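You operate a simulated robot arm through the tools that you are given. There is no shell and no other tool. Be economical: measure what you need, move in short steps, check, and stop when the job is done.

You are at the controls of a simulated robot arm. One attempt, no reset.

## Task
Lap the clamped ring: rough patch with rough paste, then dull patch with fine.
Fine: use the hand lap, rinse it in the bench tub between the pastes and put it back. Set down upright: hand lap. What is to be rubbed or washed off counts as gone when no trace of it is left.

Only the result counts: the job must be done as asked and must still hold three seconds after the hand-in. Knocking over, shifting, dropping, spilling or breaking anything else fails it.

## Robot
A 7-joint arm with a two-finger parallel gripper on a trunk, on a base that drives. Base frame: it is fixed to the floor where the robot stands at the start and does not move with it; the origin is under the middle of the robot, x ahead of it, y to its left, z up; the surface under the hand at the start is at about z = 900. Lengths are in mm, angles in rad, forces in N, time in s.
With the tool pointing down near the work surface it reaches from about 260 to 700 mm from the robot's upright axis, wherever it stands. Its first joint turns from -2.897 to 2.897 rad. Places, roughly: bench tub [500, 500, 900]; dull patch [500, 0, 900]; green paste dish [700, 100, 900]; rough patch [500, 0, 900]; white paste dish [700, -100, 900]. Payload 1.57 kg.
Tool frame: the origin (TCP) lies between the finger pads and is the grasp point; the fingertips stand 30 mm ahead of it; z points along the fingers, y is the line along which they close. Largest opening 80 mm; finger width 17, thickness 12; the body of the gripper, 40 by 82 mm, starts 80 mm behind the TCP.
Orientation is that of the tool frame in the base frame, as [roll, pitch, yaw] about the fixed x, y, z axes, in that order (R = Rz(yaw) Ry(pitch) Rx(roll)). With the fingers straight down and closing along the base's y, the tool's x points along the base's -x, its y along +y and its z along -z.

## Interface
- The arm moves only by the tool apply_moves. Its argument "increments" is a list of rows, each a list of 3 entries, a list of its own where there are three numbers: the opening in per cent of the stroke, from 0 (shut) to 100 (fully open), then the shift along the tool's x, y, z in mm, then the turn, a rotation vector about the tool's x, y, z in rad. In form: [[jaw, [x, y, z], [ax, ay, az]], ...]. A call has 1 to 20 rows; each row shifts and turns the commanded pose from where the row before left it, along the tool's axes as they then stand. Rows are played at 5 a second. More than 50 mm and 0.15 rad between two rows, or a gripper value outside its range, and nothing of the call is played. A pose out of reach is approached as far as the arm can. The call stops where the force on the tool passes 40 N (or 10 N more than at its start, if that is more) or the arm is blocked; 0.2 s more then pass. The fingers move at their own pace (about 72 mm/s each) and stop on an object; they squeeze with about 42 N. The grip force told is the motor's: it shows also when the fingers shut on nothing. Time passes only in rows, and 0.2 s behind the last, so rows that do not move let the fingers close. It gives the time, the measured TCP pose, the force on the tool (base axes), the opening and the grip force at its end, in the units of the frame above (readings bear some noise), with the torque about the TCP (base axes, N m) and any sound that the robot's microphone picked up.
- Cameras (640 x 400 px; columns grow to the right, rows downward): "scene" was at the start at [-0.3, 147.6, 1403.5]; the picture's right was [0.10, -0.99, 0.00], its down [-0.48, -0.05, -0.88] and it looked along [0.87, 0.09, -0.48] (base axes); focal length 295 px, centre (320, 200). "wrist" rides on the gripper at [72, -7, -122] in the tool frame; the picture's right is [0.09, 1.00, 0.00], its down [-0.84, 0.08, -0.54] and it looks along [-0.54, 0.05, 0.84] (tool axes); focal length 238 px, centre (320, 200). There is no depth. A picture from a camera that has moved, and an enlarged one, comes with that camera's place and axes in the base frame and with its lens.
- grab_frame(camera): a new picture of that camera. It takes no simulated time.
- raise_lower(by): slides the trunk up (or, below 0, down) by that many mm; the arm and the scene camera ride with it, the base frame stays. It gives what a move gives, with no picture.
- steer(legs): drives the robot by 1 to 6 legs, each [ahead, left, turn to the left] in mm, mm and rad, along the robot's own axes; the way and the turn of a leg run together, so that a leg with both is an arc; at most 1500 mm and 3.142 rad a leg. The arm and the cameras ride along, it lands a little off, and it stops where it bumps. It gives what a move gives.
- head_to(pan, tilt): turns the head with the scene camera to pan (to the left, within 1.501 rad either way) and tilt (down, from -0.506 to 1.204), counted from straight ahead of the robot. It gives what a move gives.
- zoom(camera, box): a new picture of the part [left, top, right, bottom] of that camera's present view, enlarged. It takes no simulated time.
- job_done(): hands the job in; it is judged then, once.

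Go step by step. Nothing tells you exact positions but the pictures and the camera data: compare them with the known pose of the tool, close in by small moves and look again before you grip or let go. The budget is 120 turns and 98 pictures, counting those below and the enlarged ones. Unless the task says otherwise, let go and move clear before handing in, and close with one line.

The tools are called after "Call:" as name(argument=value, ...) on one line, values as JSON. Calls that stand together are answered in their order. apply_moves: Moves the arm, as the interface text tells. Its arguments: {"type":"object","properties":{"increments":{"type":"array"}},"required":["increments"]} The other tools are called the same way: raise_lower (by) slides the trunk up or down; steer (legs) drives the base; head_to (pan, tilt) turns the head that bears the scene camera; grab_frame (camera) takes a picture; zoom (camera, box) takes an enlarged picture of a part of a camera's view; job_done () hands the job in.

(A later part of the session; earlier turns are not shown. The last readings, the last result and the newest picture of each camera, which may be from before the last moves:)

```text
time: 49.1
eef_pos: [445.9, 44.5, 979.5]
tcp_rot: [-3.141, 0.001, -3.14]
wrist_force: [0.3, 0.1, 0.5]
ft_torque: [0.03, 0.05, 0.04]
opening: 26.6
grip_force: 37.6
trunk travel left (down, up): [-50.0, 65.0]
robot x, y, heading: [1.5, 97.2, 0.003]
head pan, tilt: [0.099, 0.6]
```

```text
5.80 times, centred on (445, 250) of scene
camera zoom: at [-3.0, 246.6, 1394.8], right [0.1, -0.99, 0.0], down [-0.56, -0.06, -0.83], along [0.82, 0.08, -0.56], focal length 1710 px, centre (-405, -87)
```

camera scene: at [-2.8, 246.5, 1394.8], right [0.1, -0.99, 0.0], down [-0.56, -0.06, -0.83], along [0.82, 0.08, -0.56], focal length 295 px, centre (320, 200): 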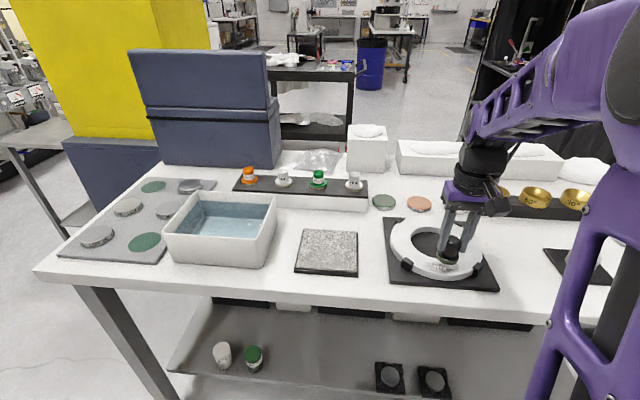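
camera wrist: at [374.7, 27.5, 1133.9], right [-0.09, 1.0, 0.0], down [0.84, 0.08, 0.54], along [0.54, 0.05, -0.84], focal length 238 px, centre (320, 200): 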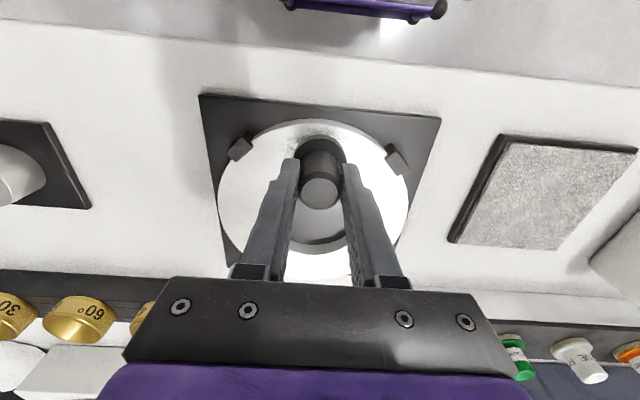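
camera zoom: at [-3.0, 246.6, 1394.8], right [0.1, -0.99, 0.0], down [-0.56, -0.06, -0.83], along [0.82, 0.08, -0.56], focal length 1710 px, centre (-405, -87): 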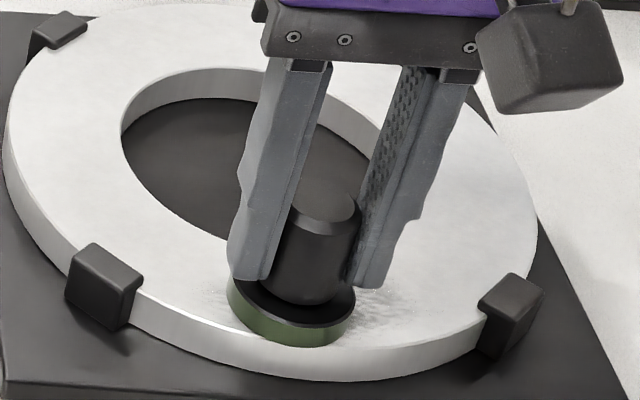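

It has got much lighter; pressure drifted off at the end. I'll press 1.5 mm more and do another round.

Call:
apply_moves(increments=[[0, [0, 0, 1.5], [0, 0, 0]], [0, [0, 6, 0], [0, 0, 0]], [0, [0, 5, 0], [0, 0, 0]], [0, [2, -9, 0], [0, 0, 0]], [0, [0, -9, 0], [0, 0, 0]], [0, [0, -9, 0], [0, 0, 0]], [0, [0, -9, 0], [0, 0, 0]], [0, [-4, 5, 0.3], [0, 0, 0]], [0, [0, 9, 0], [0, 0, 0]], [0, [0, 9, 0], [0, 0, 0]], [0, [0, 9, 0], [0, 0, 0]], [0, [0, 6, 0], [0, 0, 0]], [0, [-4, -6, 0], [0, 0, 0]], [0, [0, -9, 0], [0, 0, 0]], [0, [0, -9, 0], [0, 0, 0]], [0, [0, -9, 0], [0, 0, 0]], [0, [0, -6, 0], [0, 0, 0]]])

Call:
apply_moves(increments=[[0, [8, 4, 0.4], [0, 0, 0]], [0, [2, 9, 0], [0, 0, 0]], [0, [0, 9, 0], [0, 0, 0]], [0, [0, 9, 0], [0, 0, 0]], [0, [0, 8, 0], [0, 0, 0]], [0, [-4, -4, 0], [0, 0, 0]], [0, [0, -9, 0], [0, 0, 0]], [0, [0, -9, 0], [0, 0, 0]], [0, [0, -9, 0], [0, 0, 0]], [0, [0, -8, 0], [0, 0, 0]], [0, [0, 0, -3], [0, 0, 0]], [0, [0, -6, -8], [0, 0, 0]], [0, [0, -12, -8], [0, 0, 0]], [0, [0, -15, -6], [0, 0, 0]], [0, [0, -15, 0], [0, 0, 0]], [0, [0, -12, 0], [0, 0, 0]], [0, [0, 0, 0], [0, 0, 0]]])

Call:
zoom(camera="scene", box=[390, 215, 500, 284])

Call:
zoom(camera="wrist", box=[280, 60, 520, 210])

```text
time: 52.0
eef_pos: [451.8, 56.2, 979.6]
tcp_rot: [3.137, 0.003, -3.138]
wrist_force: [1.4, -1.1, 7.2]
ft_torque: [-0.16, 0.13, -0.01]
opening: 26.5
grip_force: 36.4
trunk travel left (down, up): [-50.0, 65.0]
robot x, y, heading: [-0.4, 98.5, 0.002]
head pan, tilt: [0.099, 0.6]
stopped in row 14: the force on the tool passed its limit at 42 N (the readings are from after the stop); the commanded pose is now the measured one
```

```text
time: 53.3
eef_pos: [443.5, 91.1, 978.3]
tcp_rot: [3.14, 0.002, -3.138]
wrist_force: [-1.8, -1.3, 17.9]
ft_torque: [-0.41, -0.04, -0.02]
opening: 26.7
grip_force: 37.7
trunk travel left (down, up): [-50.0, 65.0]
robot x, y, heading: [-4.2, 103.1, 0.002]
head pan, tilt: [0.099, 0.6]
stopped in row 6: the force on the tool passed its limit at 42 N (the readings are from after the stop); the commanded pose is now the measured one
```

```text
5.80 times, centred on (445, 250) of scene
camera zoom: at [-4.3, 246.7, 1394.3], right [0.1, -0.99, 0.0], down [-0.56, -0.06, -0.83], along [0.82, 0.08, -0.56], focal length 1710 px, centre (-405, -87)
```

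zoom: 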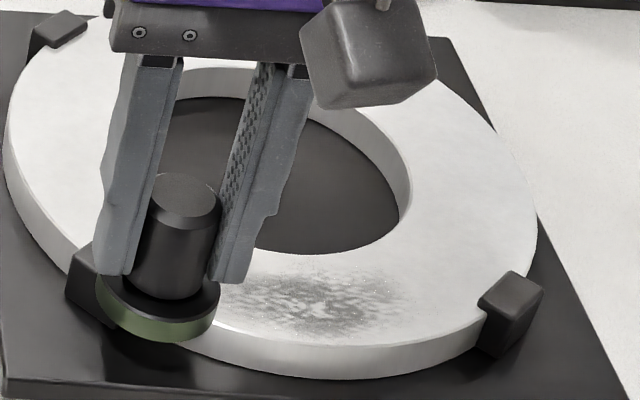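

```text
2.67 times, centred on (400, 135) of wrist
camera zoom: at [370.1, 83.6, 1100.5], right [-0.1, 1.0, 0.0], down [0.84, 0.08, 0.54], along [0.54, 0.06, -0.84], focal length 636 px, centre (107, 373)
```

zoom: 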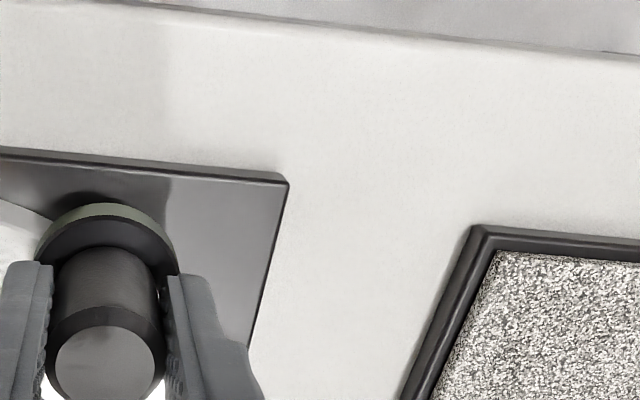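

A force stop displaced my reckoning and the lap ended up at the left clamp. I lift straight up at once and check that nothing moved.

Call:
apply_moves(increments=[[0, [0, 0, -3], [0, 0, 0]], [0, [0, 0, -7], [0, 0, 0]], [0, [0, 0, -8], [0, 0, 0]], [0, [0, 0, -8], [0, 0, 0]], [0, [0, -10, -4], [0, 0, 0]], [0, [0, -15, 0], [0, 0, 0]], [0, [0, -15, 0], [0, 0, 0]], [0, [0, -15, 0], [0, 0, 0]], [0, [0, -20, 0], [0, 0, 0]], [0, [0, -20, 0], [0, 0, 0]], [0, [0, -20, 0], [0, 0, 0]], [0, [0, -16, 0], [0, 0, 0]], [0, [0, 0, 0], [0, 0, 0]]])

Call:
zoom(camera="scene", box=[390, 215, 500, 284])

Call:
zoom(camera="wrist", box=[280, 60, 520, 210])

```text
time: 56.1
eef_pos: [442.7, -42.5, 1005.5]
tcp_rot: [3.138, -0.002, -3.138]
wrist_force: [0.3, 0.5, -1.6]
ft_torque: [0.02, 0.0, 0.01]
opening: 26.7
grip_force: 37.7
trunk travel left (down, up): [-50.0, 65.0]
robot x, y, heading: [-3.5, 98.3, 0.0]
head pan, tilt: [0.099, 0.6]
```

```text
5.80 times, centred on (445, 250) of scene
camera zoom: at [-3.1, 246.6, 1394.8], right [0.1, -0.99, 0.0], down [-0.56, -0.06, -0.83], along [0.82, 0.08, -0.56], focal length 1710 px, centre (-405, -87)
```

zoom: 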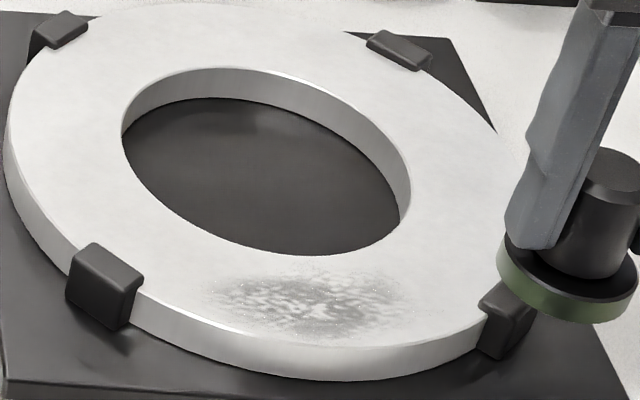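

```text
2.67 times, centred on (400, 135) of wrist
camera zoom: at [370.7, -49.8, 1128.1], right [-0.1, 1.0, 0.0], down [0.84, 0.08, 0.54], along [0.54, 0.06, -0.84], focal length 636 px, centre (107, 373)
```

zoom: 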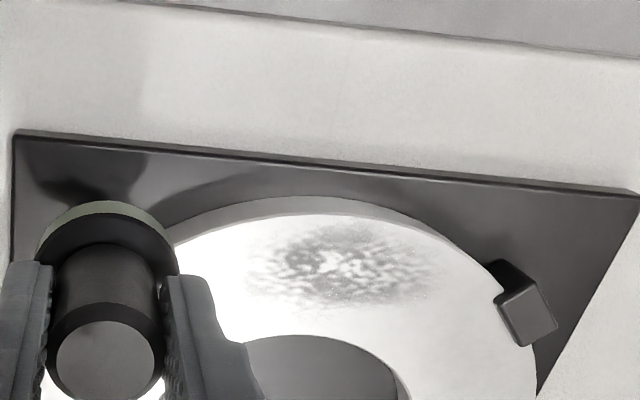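

Nothing else moved. I'll look closer at the patch texture to judge whether this is rough residue or the dull layer.

Call:
zoom(camera="scene", box=[420, 255, 470, 286])

Call:
zoom(camera="wrist", box=[360, 130, 460, 192])

```text
12.80 times, centred on (445, 270) of scene
camera zoom: at [-3.1, 246.6, 1394.8], right [0.1, -0.99, 0.0], down [-0.56, -0.06, -0.83], along [0.82, 0.08, -0.56], focal length 3774 px, centre (-1280, -702)
```

zoom: 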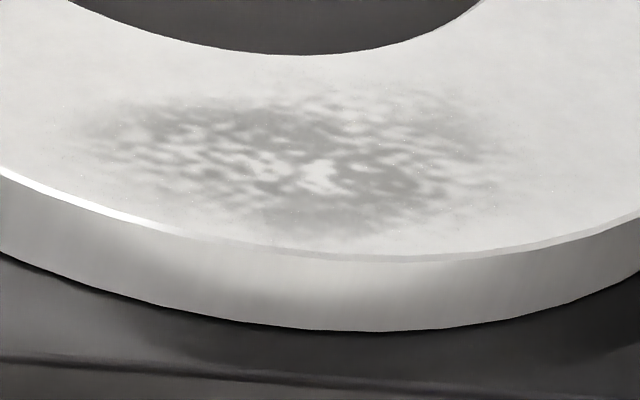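

```text
6.40 times, centred on (410, 161) of wrist
camera zoom: at [370.7, -49.8, 1128.1], right [-0.1, 1.0, 0.0], down [0.84, 0.08, 0.54], along [0.54, 0.06, -0.84], focal length 1525 px, centre (-256, 450)
```

zoom: 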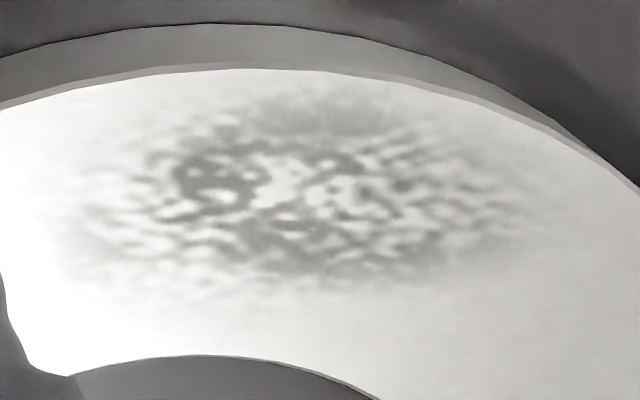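

The scratches are gone; what remains is a smooth, matt mottling (the dull patch), with a few specks near the ends. I'll do one more careful rough round covering the full extent, from y 10 to 60, before rinsing.

Call:
apply_moves(increments=[[0, [-1, 10, 0], [0.003, 0, 0]], [0, [-2, 15, 0], [0, 0, 0]], [0, [0, 15, 0], [0, 0, 0]], [0, [0, 14, 0], [0, 0, 0]], [0, [0, 3, 8], [0, 0, 0]], [0, [0, 0, 8], [0, 0, 0]], [0, [0, 0, 6], [0, 0, 0]], [0, [0, 0, 3], [0, 0, 0]], [0, [0, 0, 1.5], [0, 0, 0]], [0, [0, 0, 0], [0, 0, 0]]])

```text
time: 58.3
eef_pos: [446.5, 17.3, 981.9]
tcp_rot: [3.141, -0.004, -3.138]
wrist_force: [-1.6, 2.6, 10.5]
ft_torque: [0.15, -0.11, 0.12]
opening: 26.5
grip_force: 37.0
trunk travel left (down, up): [-50.0, 65.0]
robot x, y, heading: [-1.2, 98.9, 0.005]
head pan, tilt: [0.099, 0.6]
```

Call:
apply_moves(increments=[[0, [0, -6, 0], [0, 0, 0]], [0, [-4, 0, 0], [0, 0, 0]], [0, [0, 8, 0], [0, 0, 0]], [0, [2, 9, 0], [0, 0, 0]], [0, [1, 9, 0], [0, 0, 0]], [0, [0, 9, 0], [0, 0, 0]], [0, [-1, 8, 0], [0, 0, 0]], [0, [-2, 5, 0], [0, 0, 0]], [0, [4, 0, 0], [0, 0, 0]], [0, [4, -4, 0], [0, 0, 0]], [0, [1, -9, 0], [0, 0, 0]], [0, [1, -9, 0], [0, 0, 0]], [0, [0, -9, 0], [0, 0, 0]], [0, [-1, -9, 0], [0, 0, 0]], [0, [-3, -8, 0], [0, 0, 0]]])

```text
time: 61.5
eef_pos: [442.4, 10.4, 980.2]
tcp_rot: [3.14, -0.005, -3.139]
wrist_force: [-2.8, 4.3, 12.6]
ft_torque: [0.09, -0.15, 0.07]
opening: 26.3
grip_force: 37.2
trunk travel left (down, up): [-50.0, 65.0]
robot x, y, heading: [-2.5, 98.5, -0.001]
head pan, tilt: [0.099, 0.6]
```

Good steady contact. One more pass at middle and inner band, then lift aside and look.

Call:
apply_moves(increments=[[0, [-6, 4, 0], [0, 0, 0]], [0, [0, 9, 0], [0, 0, 0]], [0, [0, 9, 0], [0, 0, 0]], [0, [0, 9, 0], [0, 0, 0]], [0, [0, 9, 0], [0, 0, 0]], [0, [0, 7, 0], [0, 0, 0]], [0, [-4, -3, 0], [0, 0, 0]], [0, [2, -9, 0], [0, 0, 0]], [0, [0, -9, 0], [0, 0, 0]], [0, [0, -9, 0], [0, 0, 0]], [0, [-2, -9, 0], [0, 0, 0]], [0, [0, -6, 0], [0, 0, 0]], [0, [0, 0, -3], [0, 0, 0]], [0, [0, 0, -8], [0, 0, 0]], [0, [0, -8, -10], [0, 0, 0]], [0, [0, -15, -4], [0, 0, 0]], [0, [0, -15, 0], [0, 0, 0]], [0, [0, -15, 0], [0, 0, 0]], [0, [0, 0, 0], [0, 0, 0]]])

Call:
zoom(camera="scene", box=[420, 255, 470, 286])

Call:
zoom(camera="wrist", box=[320, 90, 480, 190])

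```text
time: 65.5
eef_pos: [455.4, -40.0, 1005.0]
tcp_rot: [3.139, -0.004, -3.138]
wrist_force: [-0.3, -1.0, -0.9]
ft_torque: [-0.03, -0.02, 0.0]
opening: 26.4
grip_force: 37.3
trunk travel left (down, up): [-50.0, 65.0]
robot x, y, heading: [3.0, 103.0, -0.001]
head pan, tilt: [0.099, 0.6]
```

```text
12.80 times, centred on (445, 270) of scene
camera zoom: at [-3.1, 246.6, 1394.8], right [0.1, -0.99, 0.0], down [-0.56, -0.06, -0.83], along [0.82, 0.08, -0.56], focal length 3774 px, centre (-1280, -702)
```

zoom: 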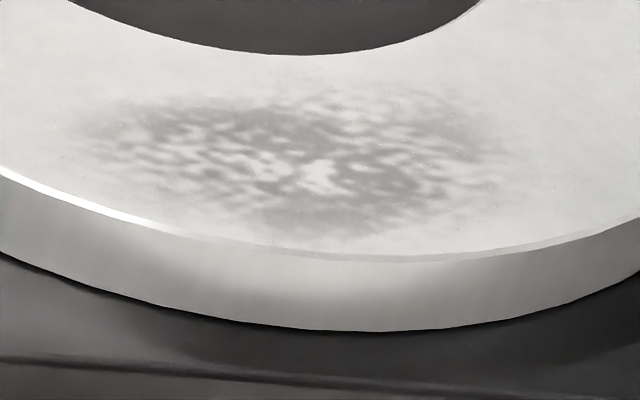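

```text
4.00 times, centred on (400, 140) of wrist
camera zoom: at [382.8, -46.8, 1126.6], right [-0.1, 1.0, 0.0], down [0.84, 0.08, 0.54], along [0.54, 0.05, -0.84], focal length 953 px, centre (0, 440)
```

zoom: 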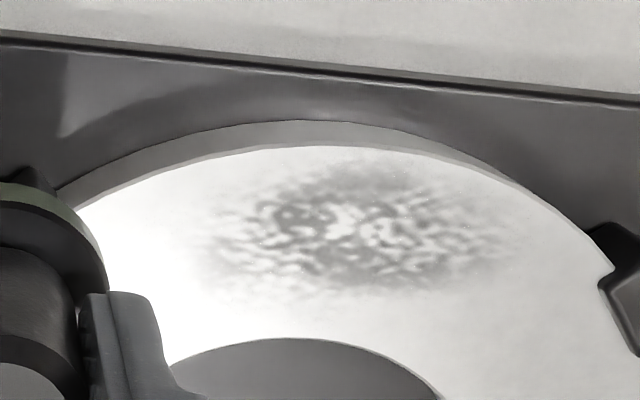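

Unchanged by further rough lapping, so the rough is gone and the dull layer is left for the fine paste. Now I raise the lap and carry it to the tub (rim about x 446–617, y 410–630).

Call:
apply_moves(increments=[[0, [0, 0, -8], [0, 0, 0]], [0, [0, 5, -15], [0, 0, 0]], [0, [0, 10, -20], [0, 0, 0]], [0, [0, 20, -17], [0, 0, 0]], [0, [-4, 25, 0], [0, 0, 0]], [0, [-4, 28, 0], [0, 0, 0]], [0, [-4, 28, 0], [0, 0, 0]], [0, [-4, 28, 0], [0, 0, 0]], [0, [-4, 28, 0], [0, 0, 0]], [0, [-4, 28, 0], [0, 0, 0]], [0, [-4, 28, 0], [0, 0, 0]], [0, [-4, 28, 0], [0, 0, 0]], [0, [-4, 28, 0], [0, 0, 0]], [0, [-4, 28, 0], [0, 0, 0]], [0, [-4, 28, 0], [0, 0, 0]], [0, [-4, 28, 0], [0, 0, 0]], [0, [-4, 28, 0], [0, 0, 0]], [0, [-4, 28, 0], [0, 0, 0]], [0, [-4, 28, 0], [0, 0, 0]], [0, [0, 20, 0], [0, 0, 0]]])

Call:
head_to(pan=0.45, tilt=0.65)

Call:
grab_frame(camera="scene")

Call:
grab_frame(camera="wrist")

```text
time: 69.7
eef_pos: [514.5, 432.4, 1064.5]
tcp_rot: [3.139, -0.005, -3.138]
wrist_force: [0.0, -0.1, -1.4]
ft_torque: [0.01, -0.01, -0.04]
opening: 26.4
grip_force: 37.2
trunk travel left (down, up): [-50.0, 65.0]
robot x, y, heading: [2.0, 102.7, 0.004]
head pan, tilt: [0.099, 0.6]
```

```text
time: 70.5
eef_pos: [514.1, 433.6, 1064.4]
tcp_rot: [3.14, -0.003, -3.139]
wrist_force: [0.0, -0.1, -1.9]
ft_torque: [-0.02, 0.01, 0.01]
opening: 26.2
grip_force: 37.0
trunk travel left (down, up): [-50.0, 65.0]
robot x, y, heading: [2.3, 101.0, 0.001]
head pan, tilt: [0.45, 0.649]
```

```text
52 pictures are left
camera scene: at [-12.9, 275.7, 1390.5], right [0.44, -0.9, 0.0], down [-0.54, -0.26, -0.8], along [0.72, 0.35, -0.6], focal length 295 px, centre (320, 200)
```

scene: 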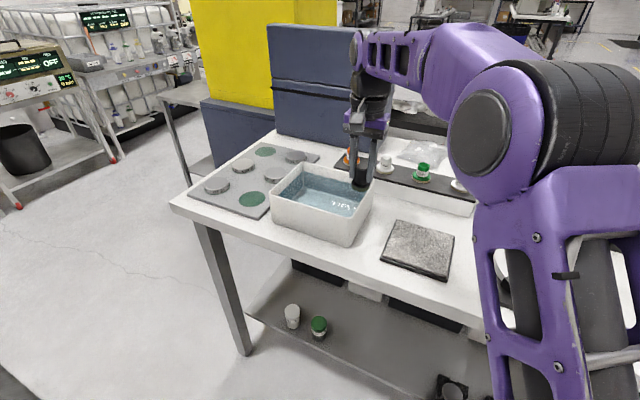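

```text
51 pictures are left
camera wrist: at [441.4, 426.3, 1187.2], right [-0.1, 1.0, 0.0], down [0.84, 0.08, 0.54], along [0.54, 0.05, -0.84], focal length 238 px, centre (320, 200)
```

wrist: 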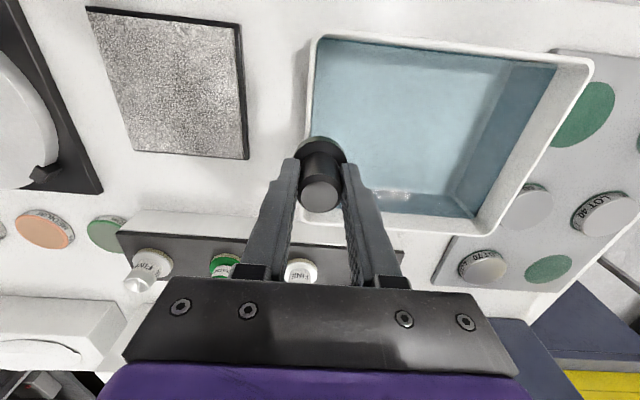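

Inner tub spans about x 445–590, y 428–612. I move to its middle and look again.

Call:
apply_moves(increments=[[0, [0, 10, 0], [0, 0, 0]], [0, [0, 20, 0], [0, 0, 0]], [0, [0, 25, 0], [0, 0, 0]], [0, [0, 20, 0], [0, 0, 0]], [0, [0, 8, 0], [0, 0, 0]], [0, [0, 0, 10], [0, 0, 0]], [0, [0, 0, 15], [0, 0, 0]], [0, [0, 0, 15], [0, 0, 0]], [0, [0, 0, 10], [0, 0, 0]], [0, [0, 0, 0], [0, 0, 0]]])

Call:
grab_frame(camera="wrist")

Call:
zoom(camera="scene", box=[250, 120, 410, 220])

```text
time: 72.8
eef_pos: [513.5, 515.3, 1014.8]
tcp_rot: [-3.14, -0.003, -3.138]
wrist_force: [-0.6, -0.5, -2.0]
ft_torque: [0.0, 0.02, -0.02]
opening: 26.4
grip_force: 36.9
trunk travel left (down, up): [-50.0, 65.0]
robot x, y, heading: [1.2, 99.6, -0.002]
head pan, tilt: [0.45, 0.649]
```

```text
50 pictures are left
camera wrist: at [441.4, 509.0, 1137.9], right [-0.1, 1.0, 0.0], down [0.84, 0.08, 0.54], along [0.54, 0.05, -0.84], focal length 238 px, centre (320, 200)
```

wrist: 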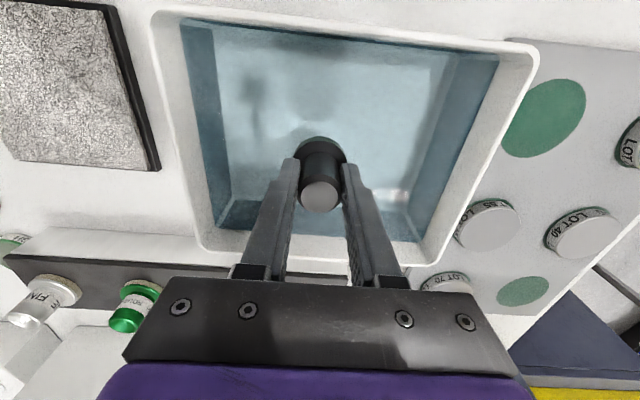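

```text
4.00 times, centred on (330, 170) of scene
camera zoom: at [-12.9, 275.8, 1390.5], right [0.44, -0.9, 0.0], down [-0.54, -0.26, -0.8], along [0.72, 0.35, -0.6], focal length 1180 px, centre (280, 320)
```

zoom: 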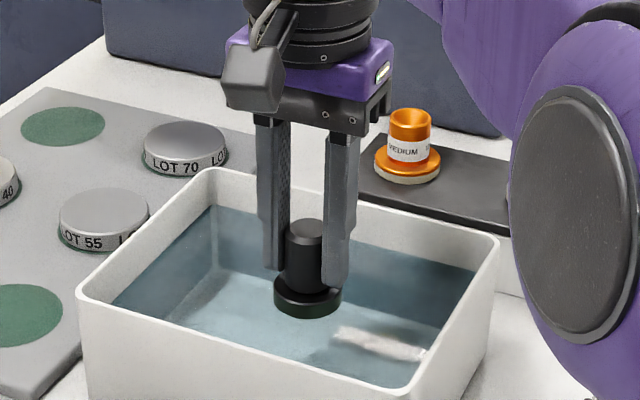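

Lap is just above the water, well inside. I lower it into the water and swish it about.

Call:
apply_moves(increments=[[0, [0, 0, 8], [0, 0, 0]], [0, [0, 0, 10], [0, 0, 0]], [0, [0, 0, 10], [0, 0, 0]], [0, [0, 0, 8], [0, 0, 0]], [0, [0, 0, 6], [0, 0, 0]], [0, [6, 6, 0], [0, 0, 0]], [0, [6, -6, 0], [0, 0, 0]], [0, [-6, -8, 0], [0, 0, 0]], [0, [-8, 0, 0], [0, 0, 0]], [0, [-6, 8, 0], [0, 0, 0]], [0, [6, 8, 0], [0, 0, 0]], [0, [8, 0, 0], [0, 0, 0]], [0, [6, -8, 0], [0, 0, 0]], [0, [-6, -8, 0], [0, 0, 0]], [0, [-8, 0, 0], [0, 0, 0]], [0, [-6, 8, 0], [0, 0, 0]], [0, [6, 4, 0], [0, 0, 0]], [0, [2, -4, 0], [0, 0, 0]]])

Call:
zoom(camera="scene", box=[250, 120, 410, 220])

```text
time: 76.5
eef_pos: [512.8, 515.6, 973.3]
tcp_rot: [3.14, -0.003, -3.14]
wrist_force: [0.0, -0.2, -1.5]
ft_torque: [0.01, 0.01, -0.04]
opening: 26.4
grip_force: 37.9
trunk travel left (down, up): [-50.0, 65.0]
robot x, y, heading: [-0.8, 99.2, -0.003]
head pan, tilt: [0.45, 0.649]
```

```text
4.00 times, centred on (330, 170) of scene
camera zoom: at [-12.9, 275.8, 1390.5], right [0.44, -0.9, 0.0], down [-0.54, -0.26, -0.8], along [0.72, 0.35, -0.6], focal length 1180 px, centre (280, 320)
```

zoom: 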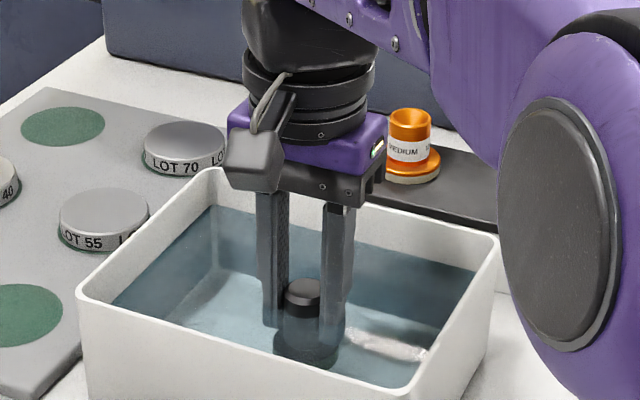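

It's submerged. A bit more swishing, then lift and inspect the rim.

Call:
apply_moves(increments=[[0, [8, 6, 0], [0, 0, 0]], [0, [6, -8, 0], [0, 0, 0]], [0, [-8, -8, 0], [0, 0, 0]], [0, [-10, 0, 0], [0, 0, 0]], [0, [-6, 8, 0], [0, 0, 0]], [0, [8, 8, 0], [0, 0, 0]], [0, [8, 0, 0], [0, 0, 0]], [0, [6, -8, 0], [0, 0, 0]], [0, [-8, -8, 0], [0, 0, 0]], [0, [-10, 0, 0], [0, 0, 0]], [0, [-6, 8, 0], [0, 0, 0]], [0, [12, 2, -6], [0, 0, 0]], [0, [0, 0, -10], [0, 0, 0]], [0, [0, 0, -10], [0, 0, 0]], [0, [0, 0, -15], [0, 0, 0]], [0, [0, 0, -20], [0, 0, 0]], [0, [0, 0, -20], [0, 0, 0]], [0, [0, 0, -15], [0, 0, 0]], [0, [0, 0, 0], [0, 0, 0]]])

Call:
zoom(camera="scene", box=[300, 120, 400, 182])

Call:
zoom(camera="wrist", box=[240, 100, 400, 220])

```text
time: 80.5
eef_pos: [512.1, 512.9, 1069.9]
tcp_rot: [3.139, -0.002, -3.139]
wrist_force: [-0.7, 0.0, -1.3]
ft_torque: [0.02, 0.02, -0.02]
opening: 26.5
grip_force: 37.1
trunk travel left (down, up): [-50.0, 65.0]
robot x, y, heading: [0.3, 100.2, 0.002]
head pan, tilt: [0.45, 0.649]
```

```text
6.40 times, centred on (350, 151) of scene
camera zoom: at [-12.9, 275.8, 1390.5], right [0.44, -0.9, 0.0], down [-0.54, -0.26, -0.8], along [0.72, 0.35, -0.6], focal length 1887 px, centre (128, 514)
```

zoom: 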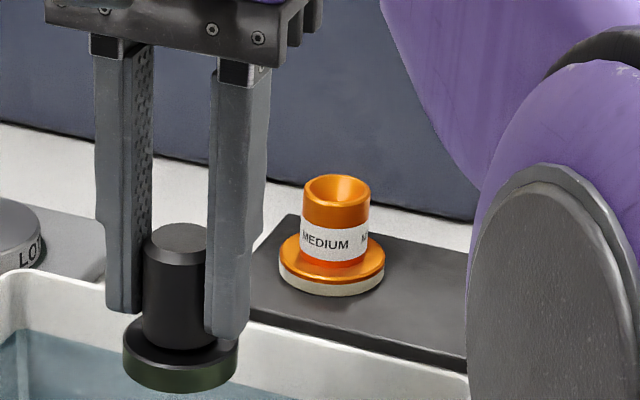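

```text
3.33 times, centred on (320, 160) of wrist
camera zoom: at [441.6, 506.6, 1191.3], right [-0.1, 1.0, 0.0], down [0.84, 0.08, 0.54], along [0.54, 0.05, -0.84], focal length 794 px, centre (320, 333)
```

zoom: 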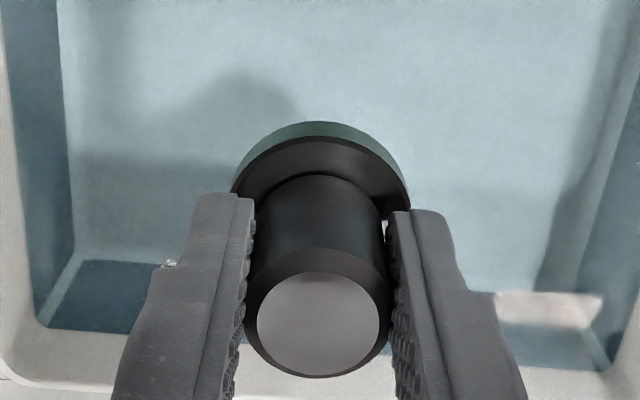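

The rim is darker but still has a green tint, so it needs a longer rinse. I go back in and swish longer.

Call:
apply_moves(increments=[[0, [0, 0, 20], [0, 0, 0]], [0, [0, 0, 25], [0, 0, 0]], [0, [0, 0, 20], [0, 0, 0]], [0, [0, 0, 15], [0, 0, 0]], [0, [0, 0, 12], [0, 0, 0]], [0, [0, 0, 8], [0, 0, 0]], [0, [12, 10, 0], [0, 0, 0]], [0, [10, -12, 0], [0, 0, 0]], [0, [-12, -12, 0], [0, 0, 0]], [0, [-18, 0, 0], [0, 0, 0]], [0, [-8, 14, 0], [0, 0, 0]], [0, [14, 12, 0], [0, 0, 0]], [0, [14, 0, 0], [0, 0, 0]], [0, [6, -14, 0], [0, 0, 0]], [0, [-12, -12, 0], [0, 0, 0]], [0, [-18, 0, 0], [0, 0, 0]], [0, [-8, 14, 0], [0, 0, 0]], [0, [14, 12, 0], [0, 0, 0]], [0, [14, 0, 0], [0, 0, 0]], [0, [0, -12, 0], [0, 0, 0]]])

Call:
apply_moves(increments=[[0, [-10, -12, 0], [0, 0, 0]], [0, [-18, 0, 0], [0, 0, 0]], [0, [-8, 14, 0], [0, 0, 0]], [0, [14, 12, 0], [0, 0, 0]], [0, [14, 0, 0], [0, 0, 0]], [0, [6, -14, 0], [0, 0, 0]], [0, [-12, -12, 0], [0, 0, 0]], [0, [-18, 0, 0], [0, 0, 0]], [0, [-8, 14, 0], [0, 0, 0]], [0, [14, 12, 0], [0, 0, 0]], [0, [14, 0, 0], [0, 0, 0]], [0, [6, -14, 0], [0, 0, 0]], [0, [-12, -12, 0], [0, 0, 0]], [0, [-18, 0, 0], [0, 0, 0]], [0, [-8, 14, 0], [0, 0, 0]], [0, [14, 12, 0], [0, 0, 0]], [0, [14, 0, 0], [0, 0, 0]], [0, [0, -12, 0], [0, 0, 0]]])

Call:
apply_moves(increments=[[0, [0, 0, -6], [0, 0, 0]], [0, [0, 0, -12], [0, 0, 0]], [0, [0, 0, -15], [0, 0, 0]], [0, [0, 0, -20], [0, 0, 0]], [0, [0, 0, -25], [0, 0, 0]], [0, [0, 0, -20], [0, 0, 0]], [0, [0, 0, 0], [0, 0, 0]]])

Call:
zoom(camera="scene", box=[300, 120, 400, 182])

Call:
zoom(camera="wrist", box=[240, 100, 400, 220])

```text
time: 84.8
eef_pos: [501.7, 515.2, 970.3]
tcp_rot: [3.141, -0.005, -3.138]
wrist_force: [0.0, 0.9, -1.5]
ft_torque: [-0.01, 0.04, -0.02]
opening: 26.4
grip_force: 37.6
trunk travel left (down, up): [-50.0, 65.0]
robot x, y, heading: [1.6, 98.8, 0.003]
head pan, tilt: [0.45, 0.649]
```

```text
time: 88.5
eef_pos: [520.8, 517.5, 967.4]
tcp_rot: [-3.141, -0.003, -3.138]
wrist_force: [-0.2, -0.2, -0.9]
ft_torque: [0.01, 0.02, -0.02]
opening: 26.6
grip_force: 36.9
trunk travel left (down, up): [-50.0, 65.0]
robot x, y, heading: [-0.3, 96.9, -0.001]
head pan, tilt: [0.45, 0.649]
```

```text
time: 90.2
eef_pos: [520.9, 516.9, 1066.7]
tcp_rot: [3.141, -0.004, -3.137]
wrist_force: [0.1, 0.3, -2.1]
ft_torque: [-0.01, 0.0, -0.03]
opening: 26.5
grip_force: 37.1
trunk travel left (down, up): [-50.0, 65.0]
robot x, y, heading: [-1.0, 97.5, 0.0]
head pan, tilt: [0.45, 0.649]
```

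```text
6.40 times, centred on (350, 151) of scene
camera zoom: at [-12.9, 275.8, 1390.5], right [0.44, -0.9, 0.0], down [-0.54, -0.26, -0.8], along [0.72, 0.35, -0.6], focal length 1887 px, centre (128, 514)
```

zoom: 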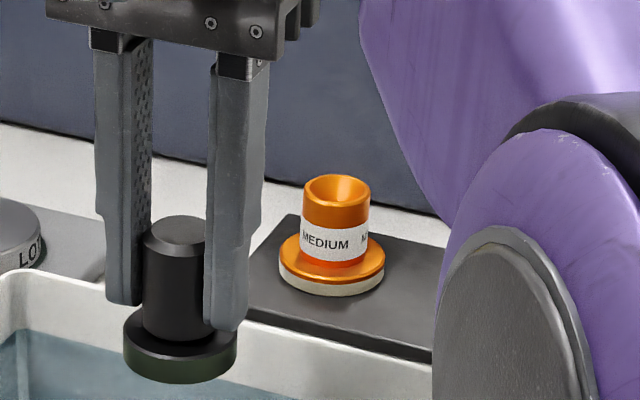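

```text
3.33 times, centred on (320, 160) of wrist
camera zoom: at [448.3, 510.0, 1190.1], right [-0.1, 1.0, 0.0], down [0.84, 0.08, 0.54], along [0.54, 0.05, -0.84], focal length 794 px, centre (320, 333)
```

zoom: 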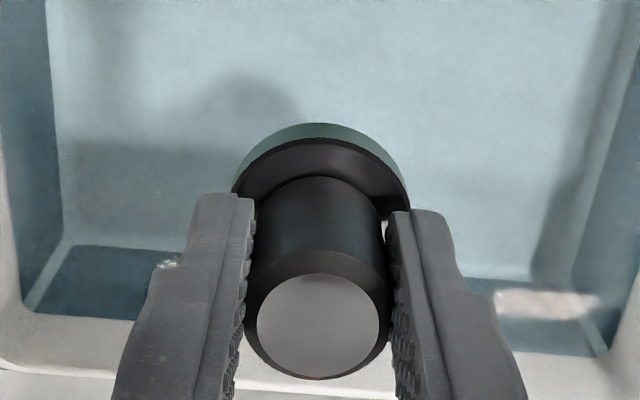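

Still a greenish rim. I'll rinse deeper, near the tub floor, with faster up-and-down and sideways strokes.

Call:
apply_moves(increments=[[0, [0, 0, 25], [0, 0, 0]], [0, [0, 0, 25], [0, 0, 0]], [0, [0, 0, 25], [0, 0, 0]], [0, [0, 0, 20], [0, 0, 0]], [0, [0, 0, 12], [0, 0, 0]], [0, [0, 0, 4], [0, 0, 0]], [0, [0, 0, 2], [0, 0, 0]], [0, [0, 0, 0], [0, 0, 0]]])

Call:
zoom(camera="scene", box=[280, 120, 400, 195])

```text
time: 92.0
eef_pos: [519.3, 517.3, 956.6]
tcp_rot: [3.139, -0.003, -3.137]
wrist_force: [-1.0, 2.6, 7.6]
ft_torque: [-0.05, 0.02, 0.0]
opening: 26.3
grip_force: 36.9
trunk travel left (down, up): [-50.0, 65.0]
robot x, y, heading: [-2.0, 101.0, -0.001]
head pan, tilt: [0.45, 0.649]
```

```text
5.33 times, centred on (340, 158) of scene
camera zoom: at [-13.5, 275.6, 1390.6], right [0.44, -0.9, 0.0], down [-0.54, -0.26, -0.8], along [0.72, 0.35, -0.6], focal length 1573 px, centre (213, 427)
```

zoom: 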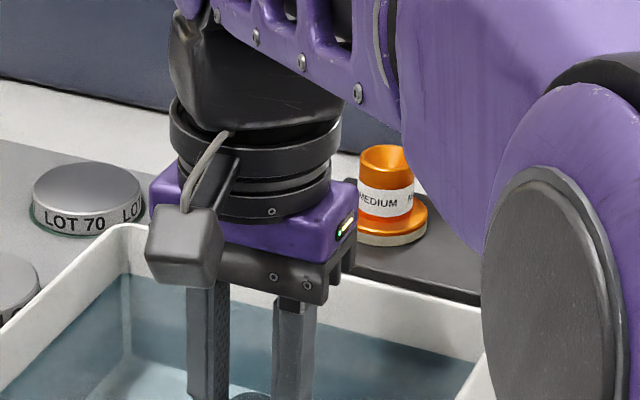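

I feel the tub floor at about TCP z 957. I raise 4 mm so as not to push the tub, and swish there for long.

Call:
apply_moves(increments=[[0, [0, 0, -5], [0, 0, 0]], [0, [14, 12, 0], [0, 0, 0]], [0, [14, -14, 0], [0, 0, 0]], [0, [-14, -14, 0], [0, 0, 0]], [0, [-25, 0, 0], [0, 0, 0]], [0, [-8, 16, 0], [0, 0, 0]], [0, [14, 14, 0], [0, 0, 0]], [0, [20, 0, 0], [0, 0, 0]], [0, [8, -16, 0], [0, 0, 0]], [0, [-14, -14, 0], [0, 0, 0]], [0, [-25, 0, 0], [0, 0, 0]], [0, [-8, 16, 0], [0, 0, 0]], [0, [14, 14, 0], [0, 0, 0]], [0, [20, 0, 0], [0, 0, 0]], [0, [8, -16, 0], [0, 0, 0]], [0, [-14, -14, 0], [0, 0, 0]], [0, [-25, 0, 0], [0, 0, 0]], [0, [-8, 16, 0], [0, 0, 0]], [0, [14, 14, 0], [0, 0, 0]], [0, [12, -10, 0], [0, 0, 0]]])

Call:
apply_moves(increments=[[0, [8, -6, 0], [0, 0, 0]], [0, [-14, -14, 0], [0, 0, 0]], [0, [-25, 0, 0], [0, 0, 0]], [0, [-8, 16, 0], [0, 0, 0]], [0, [14, 14, 0], [0, 0, 0]], [0, [20, 0, 0], [0, 0, 0]], [0, [8, -16, 0], [0, 0, 0]], [0, [-14, -14, 0], [0, 0, 0]], [0, [-25, 0, 0], [0, 0, 0]], [0, [-8, 16, 0], [0, 0, 0]], [0, [14, 14, 0], [0, 0, 0]], [0, [20, 0, 0], [0, 0, 0]], [0, [0, -10, -8], [0, 0, 0]], [0, [0, 0, -15], [0, 0, 0]], [0, [0, 0, -20], [0, 0, 0]], [0, [0, 0, -25], [0, 0, 0]], [0, [0, 0, -25], [0, 0, 0]], [0, [0, 0, -15], [0, 0, 0]], [0, [0, 0, 0], [0, 0, 0]]])

Call:
zoom(camera="scene", box=[300, 120, 400, 182])

Call:
zoom(camera="wrist", box=[240, 100, 400, 220])

```text
time: 96.2
eef_pos: [522.8, 523.3, 960.7]
tcp_rot: [-3.141, -0.006, -3.136]
wrist_force: [0.4, 0.5, -2.6]
ft_torque: [-0.01, 0.01, 0.0]
opening: 26.7
grip_force: 37.2
trunk travel left (down, up): [-50.0, 65.0]
robot x, y, heading: [0.6, 99.8, 0.001]
head pan, tilt: [0.45, 0.649]
```

```text
time: 100.2
eef_pos: [534.4, 521.4, 1067.1]
tcp_rot: [-3.139, -0.002, -3.138]
wrist_force: [0.1, -0.1, -1.2]
ft_torque: [0.01, 0.04, 0.01]
opening: 26.3
grip_force: 37.4
trunk travel left (down, up): [-50.0, 65.0]
robot x, y, heading: [-1.6, 98.7, -0.003]
head pan, tilt: [0.45, 0.649]
```

```text
6.40 times, centred on (350, 151) of scene
camera zoom: at [-12.8, 275.8, 1390.5], right [0.44, -0.9, 0.0], down [-0.54, -0.26, -0.8], along [0.72, 0.35, -0.6], focal length 1887 px, centre (128, 514)
```

zoom: 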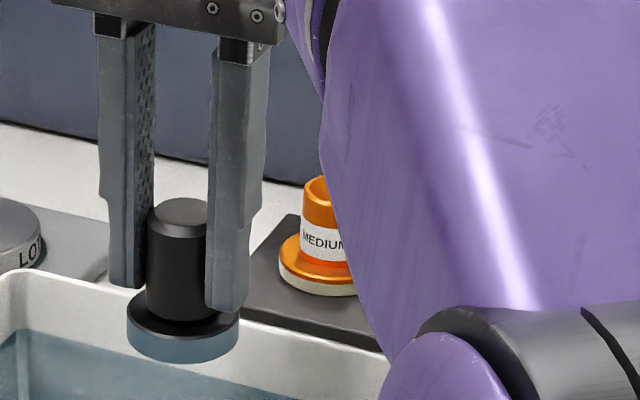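

```text
3.33 times, centred on (320, 160) of wrist
camera zoom: at [461.2, 515.1, 1189.3], right [-0.1, 1.0, 0.0], down [0.84, 0.08, 0.54], along [0.54, 0.05, -0.84], focal length 794 px, centre (320, 333)
```

zoom: 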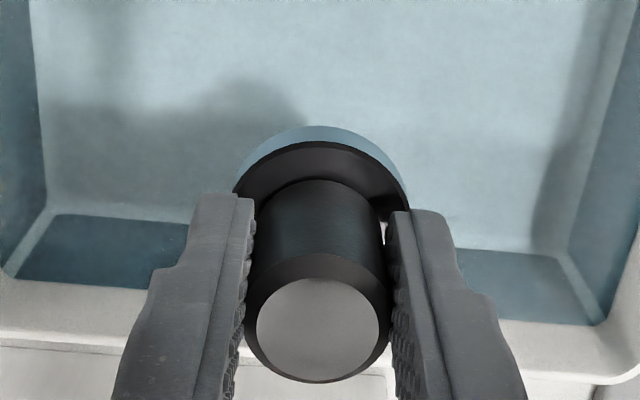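

The rim has turned from green to water-blue: the lap is rinsed. I bring the arm back in front and then shift the base right so the white dish comes within reach.

Call:
apply_moves(increments=[[0, [2, -10, 0], [0, 0, 0]], [0, [3, -20, 0], [0, 0, 0]], [0, [3, -26, 0], [0, 0, 0]], [0, [3, -26, 0], [0, 0, 0]], [0, [3, -26, 0], [0, 0, 0]], [0, [3, -26, 0], [0, 0, 0]], [0, [3, -26, 0], [0, 0, 0]], [0, [3, -26, 0], [0, 0, 0]], [0, [3, -26, 0], [0, 0, 0]], [0, [3, -26, 0], [0, 0, 0]], [0, [3, -26, 0], [0, 0, 0]], [0, [3, -26, 0], [0, 0, 0]], [0, [3, -26, 0], [0, 0, 0]], [0, [3, -26, 0], [0, 0, 0]], [0, [3, -26, 0], [0, 0, 0]], [0, [3, -26, 0], [0, 0, 0]], [0, [0, -20, 0], [0, 0, 0]], [0, [0, -8, 0], [0, 0, 0]]])

Call:
steer(legs=[[0, -135, 0]])

Call:
head_to(pan=0.0, tilt=0.6)

Call:
grab_frame(camera="scene")

```text
time: 104.0
eef_pos: [487.9, 97.2, 1068.2]
tcp_rot: [3.141, -0.004, -3.14]
wrist_force: [-0.8, 0.4, -1.0]
ft_torque: [0.01, 0.02, 0.0]
opening: 26.2
grip_force: 37.6
trunk travel left (down, up): [-50.0, 65.0]
robot x, y, heading: [0.8, 99.0, 0.002]
head pan, tilt: [0.45, 0.649]
```

```text
time: 105.9
eef_pos: [488.8, -37.8, 1067.4]
tcp_rot: [3.14, -0.005, -3.136]
wrist_force: [0.0, -0.6, -1.7]
ft_torque: [0.0, 0.03, 0.0]
opening: 26.3
grip_force: 37.1
trunk travel left (down, up): [-50.0, 65.0]
robot x, y, heading: [-0.8, -40.4, 0.005]
head pan, tilt: [0.45, 0.649]
```

```text
time: 106.8
eef_pos: [489.3, -38.8, 1068.1]
tcp_rot: [3.138, -0.004, -3.136]
wrist_force: [0.8, -0.4, -2.1]
ft_torque: [0.02, 0.02, -0.01]
opening: 26.5
grip_force: 37.2
trunk travel left (down, up): [-50.0, 65.0]
robot x, y, heading: [-0.3, -36.8, 0.007]
head pan, tilt: [0.0, 0.6]
```

```text
40 pictures are left
camera scene: at [-2.6, 100.4, 1394.8], right [0.0, -1.0, 0.0], down [-0.57, 0.0, -0.82], along [0.82, 0.0, -0.57], focal length 295 px, centre (320, 200)
```

scene: 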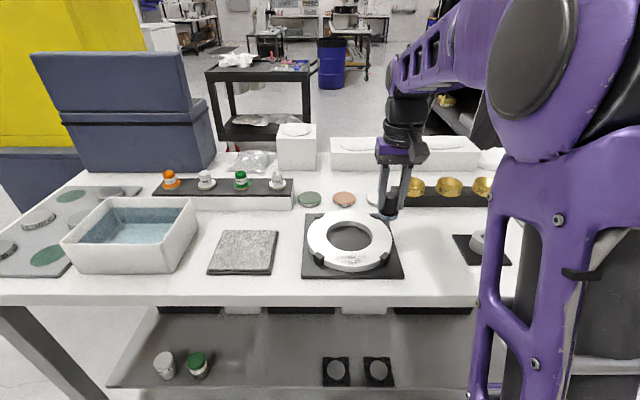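

Tub, dishes and ring all in place. Now to the white dish near (704, -64).

Call:
apply_moves(increments=[[0, [-8, -1, 0], [0, 0, 0]], [0, [-18, -2, 0], [0, 0, 0]], [0, [-20, -2, 0], [0, 0, 0]], [0, [-20, -3, 0], [0, 0, 0]], [0, [-20, -3, 0], [0, 0, 0]], [0, [-20, -3, 0], [0, 0, 0]], [0, [-20, -3, 0], [0, 0, 0]], [0, [-20, -3, 8], [0, 0, 0]], [0, [-20, -2, 12], [0, 0, 0]], [0, [-20, -2, 12], [0, 0, 0]], [0, [-16, -2, 12], [0, 0, 0]], [0, [-8, 0, 12], [0, 0, 0]], [0, [0, 0, 0], [0, 0, 0]]])

Call:
grab_frame(camera="wrist")

Call:
zoom(camera="scene", box=[320, 140, 420, 212])

```text
time: 109.6
eef_pos: [697.4, -63.6, 1010.7]
tcp_rot: [3.14, -0.003, -3.136]
wrist_force: [-0.2, 0.4, -1.4]
ft_torque: [0.01, 0.03, 0.03]
opening: 26.3
grip_force: 37.6
trunk travel left (down, up): [-50.0, 65.0]
robot x, y, heading: [1.5, -39.5, 0.006]
head pan, tilt: [0.0, 0.6]
```

```text
39 pictures are left
camera wrist: at [627.2, -71.5, 1132.3], right [-0.1, 1.0, 0.0], down [0.84, 0.08, 0.54], along [0.54, 0.05, -0.84], focal length 238 px, centre (320, 200)
```

wrist: 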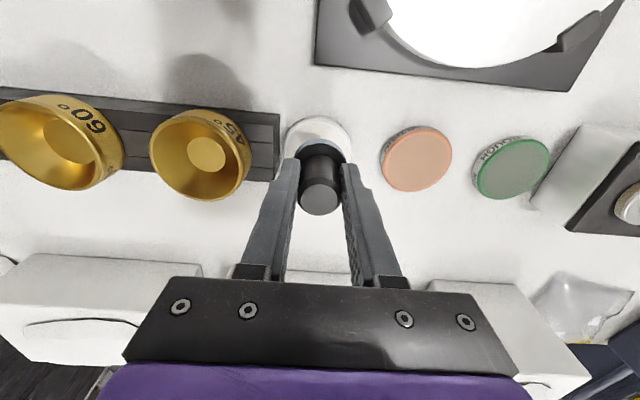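

```text
5.56 times, centred on (370, 176) of scene
camera zoom: at [-2.4, 100.3, 1394.8], right [0.0, -1.0, 0.0], down [-0.57, 0.0, -0.82], along [0.82, 0.0, -0.57], focal length 1638 px, centre (42, 333)
```

zoom: 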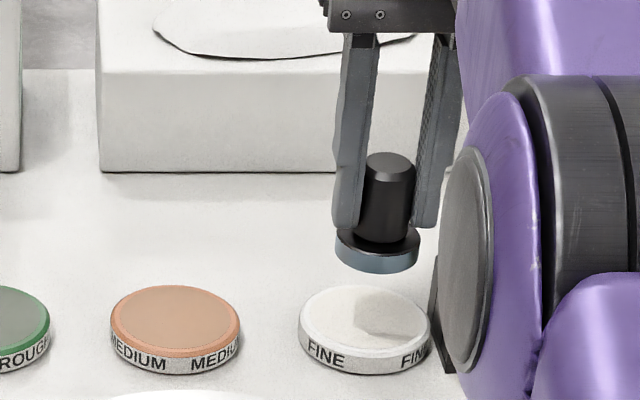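

Lap is over the white dish (centre ≈ (706, -66)). I nudge out 6 mm and lower to light contact.

Call:
apply_moves(increments=[[0, [-3, -1, 6], [0, 0, 0]], [0, [-3, -1, 10], [0, 0, 0]], [0, [0, 0, 10], [0, 0, 0]], [0, [0, 0, 8], [0, 0, 0]], [0, [0, 0, 4], [0, 0, 0]], [0, [0, 0, 2], [0, 0, 0]], [0, [0, 0, 1.5], [0, 0, 0]], [0, [0, 0, 0], [0, 0, 0]]])

```text
time: 111.4
eef_pos: [705.3, -65.0, 969.7]
tcp_rot: [3.138, -0.004, -3.137]
wrist_force: [-0.2, -0.3, -1.6]
ft_torque: [0.0, 0.03, 0.02]
opening: 26.3
grip_force: 37.4
trunk travel left (down, up): [-50.0, 65.0]
robot x, y, heading: [2.8, -41.3, 0.004]
head pan, tilt: [0.0, 0.6]
```

Call:
apply_moves(increments=[[0, [0, 0, 1.5], [0, 0, 0]], [0, [0, 0, 1.5], [0, 0, 0]], [0, [0, 0, 1], [0, 0, 0]], [0, [0, 0, 0], [0, 0, 0]]])

```text
time: 112.4
eef_pos: [704.8, -66.0, 964.5]
tcp_rot: [3.14, -0.005, -3.135]
wrist_force: [-0.2, 0.1, -2.3]
ft_torque: [0.02, 0.04, -0.01]
opening: 26.4
grip_force: 37.3
trunk travel left (down, up): [-50.0, 65.0]
robot x, y, heading: [-1.1, -39.0, 0.002]
head pan, tilt: [0.0, 0.6]
```

Call:
apply_moves(increments=[[0, [0, 0, 1], [0, 0, 0]], [0, [0, 0, 1], [0, 0, 0]], [0, [0, 0, 1], [0, 0, 0]], [0, [0, 0, 0], [0, 0, 0]]])

Call:
zoom(camera="scene", box=[340, 160, 420, 212])

```text
time: 113.4
eef_pos: [704.4, -65.4, 964.6]
tcp_rot: [3.14, 0.002, -3.136]
wrist_force: [4.9, 0.3, 15.0]
ft_torque: [-0.01, -0.19, 0.02]
opening: 26.5
grip_force: 37.2
trunk travel left (down, up): [-50.0, 65.0]
robot x, y, heading: [-1.1, -34.9, 0.002]
head pan, tilt: [0.0, 0.6]
```

```text
7.69 times, centred on (380, 186) of scene
camera zoom: at [-3.5, 100.5, 1394.9], right [0.0, -1.0, 0.0], down [-0.56, 0.0, -0.83], along [0.83, 0.0, -0.56], focal length 2268 px, centre (-142, 308)
```

zoom: 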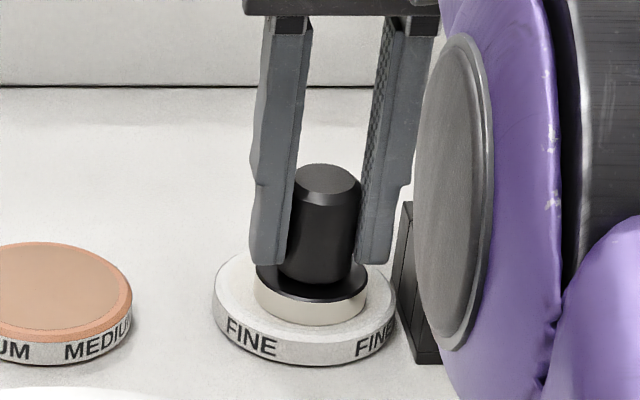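

Contact at 15 N and the rim is now cream-coloured: charged with fine paste. I rub slightly, lift, and carry it to the patch.

Call:
apply_moves(increments=[[0, [2, 2, 0], [0, 0, 0]], [0, [-2, -2, 0], [0, 0, 0]], [0, [0, 0, -4], [0, 0, 0]], [0, [0, 0, -10], [0, 0, 0]], [0, [0, 0, -14], [0, 0, 0]], [0, [0, 0, -14], [0, 0, 0]], [0, [4, 2, -8], [0, 0, 0]], [0, [18, 7, 0], [0, 0, 0]], [0, [24, 9, 0], [0, 0, 0]], [0, [26, 10, 0], [0, 0, 0]], [0, [26, 10, 0], [0, 0, 0]], [0, [26, 10, 0], [0, 0, 0]], [0, [26, 10, 0], [0, 0, 0]], [0, [26, 10, 0], [0, 0, 0]], [0, [26, 10, 0], [0, 0, 0]], [0, [26, 10, 0], [0, 0, 0]], [0, [20, 8, 0], [0, 0, 0]], [0, [8, 4, 0], [0, 0, 0]], [0, [0, 0, 0], [0, 0, 0]]])

Call:
zoom(camera="scene", box=[295, 205, 415, 280])

```text
time: 117.4
eef_pos: [448.0, 33.0, 1013.0]
tcp_rot: [3.139, -0.003, -3.138]
wrist_force: [-0.4, 0.1, -1.6]
ft_torque: [-0.01, 0.05, -0.02]
opening: 26.4
grip_force: 37.0
trunk travel left (down, up): [-50.0, 65.0]
robot x, y, heading: [1.7, -39.3, 0.005]
head pan, tilt: [0.0, 0.6]
```

```text
5.33 times, centred on (355, 242) of scene
camera zoom: at [-2.6, 100.4, 1394.8], right [0.0, -1.0, 0.0], down [-0.56, 0.0, -0.83], along [0.83, 0.0, -0.56], focal length 1573 px, centre (133, -27)
```

zoom: 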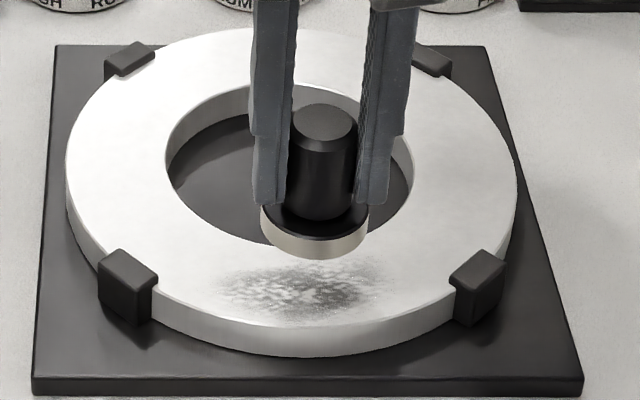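

Over the patch with clean cream paste. Lower to contact.

Call:
apply_moves(increments=[[0, [1, 0, 8], [0, 0, 0]], [0, [1, 0, 10], [0, 0, 0]], [0, [0, 0, 9], [0, 0, 0]], [0, [0, 0, 4], [0, 0, 0]], [0, [0, 0, 2], [0, 0, 0]], [0, [0, 0, 1.5], [0, 0, 0]], [0, [0, 0, 0], [0, 0, 0]]])

```text
time: 119.0
eef_pos: [446.5, 34.3, 980.3]
tcp_rot: [3.14, -0.001, -3.137]
wrist_force: [-0.5, 2.0, 9.6]
ft_torque: [-0.03, -0.12, 0.0]
opening: 26.5
grip_force: 37.8
trunk travel left (down, up): [-50.0, 65.0]
robot x, y, heading: [-1.7, -37.0, 0.001]
head pan, tilt: [0.0, 0.6]
```

Contact at ~10 N. Stroking, staying within y 10–60.

Call:
apply_moves(increments=[[0, [0, 7, 0.5], [0, 0, 0]], [0, [0, 8, 0], [0, 0, 0]], [0, [-1, 8, 0], [0, 0, 0]], [0, [3, -3, 0], [0, 0, 0]], [0, [1, -9, 0], [0, 0, 0]], [0, [0, -9, 0], [0, 0, 0]], [0, [0, -9, 0], [0, 0, 0]], [0, [0, -9, 0], [0, 0, 0]], [0, [-1, -7, 0], [0, 0, 0]], [0, [-4, 3, 0], [0, 0, 0]], [0, [0, 9, 0], [0, 0, 0]], [0, [0, 9, 0], [0, 0, 0]], [0, [0, 9, 0], [0, 0, 0]], [0, [0, 9, 0], [0, 0, 0]], [0, [0, 7, 0], [0, 0, 0]], [0, [2, -5, 0], [0, 0, 0]], [0, [0, -9, 0], [0, 0, 0]], [0, [0, -9, 0], [0, 0, 0]]])

```text
time: 122.8
eef_pos: [443.9, 34.6, 978.1]
tcp_rot: [3.14, -0.003, -3.137]
wrist_force: [0.4, 5.8, 17.6]
ft_torque: [0.18, -0.42, 0.11]
opening: 26.1
grip_force: 36.9
trunk travel left (down, up): [-50.0, 65.0]
robot x, y, heading: [0.5, -36.4, 0.005]
head pan, tilt: [0.0, 0.6]
```

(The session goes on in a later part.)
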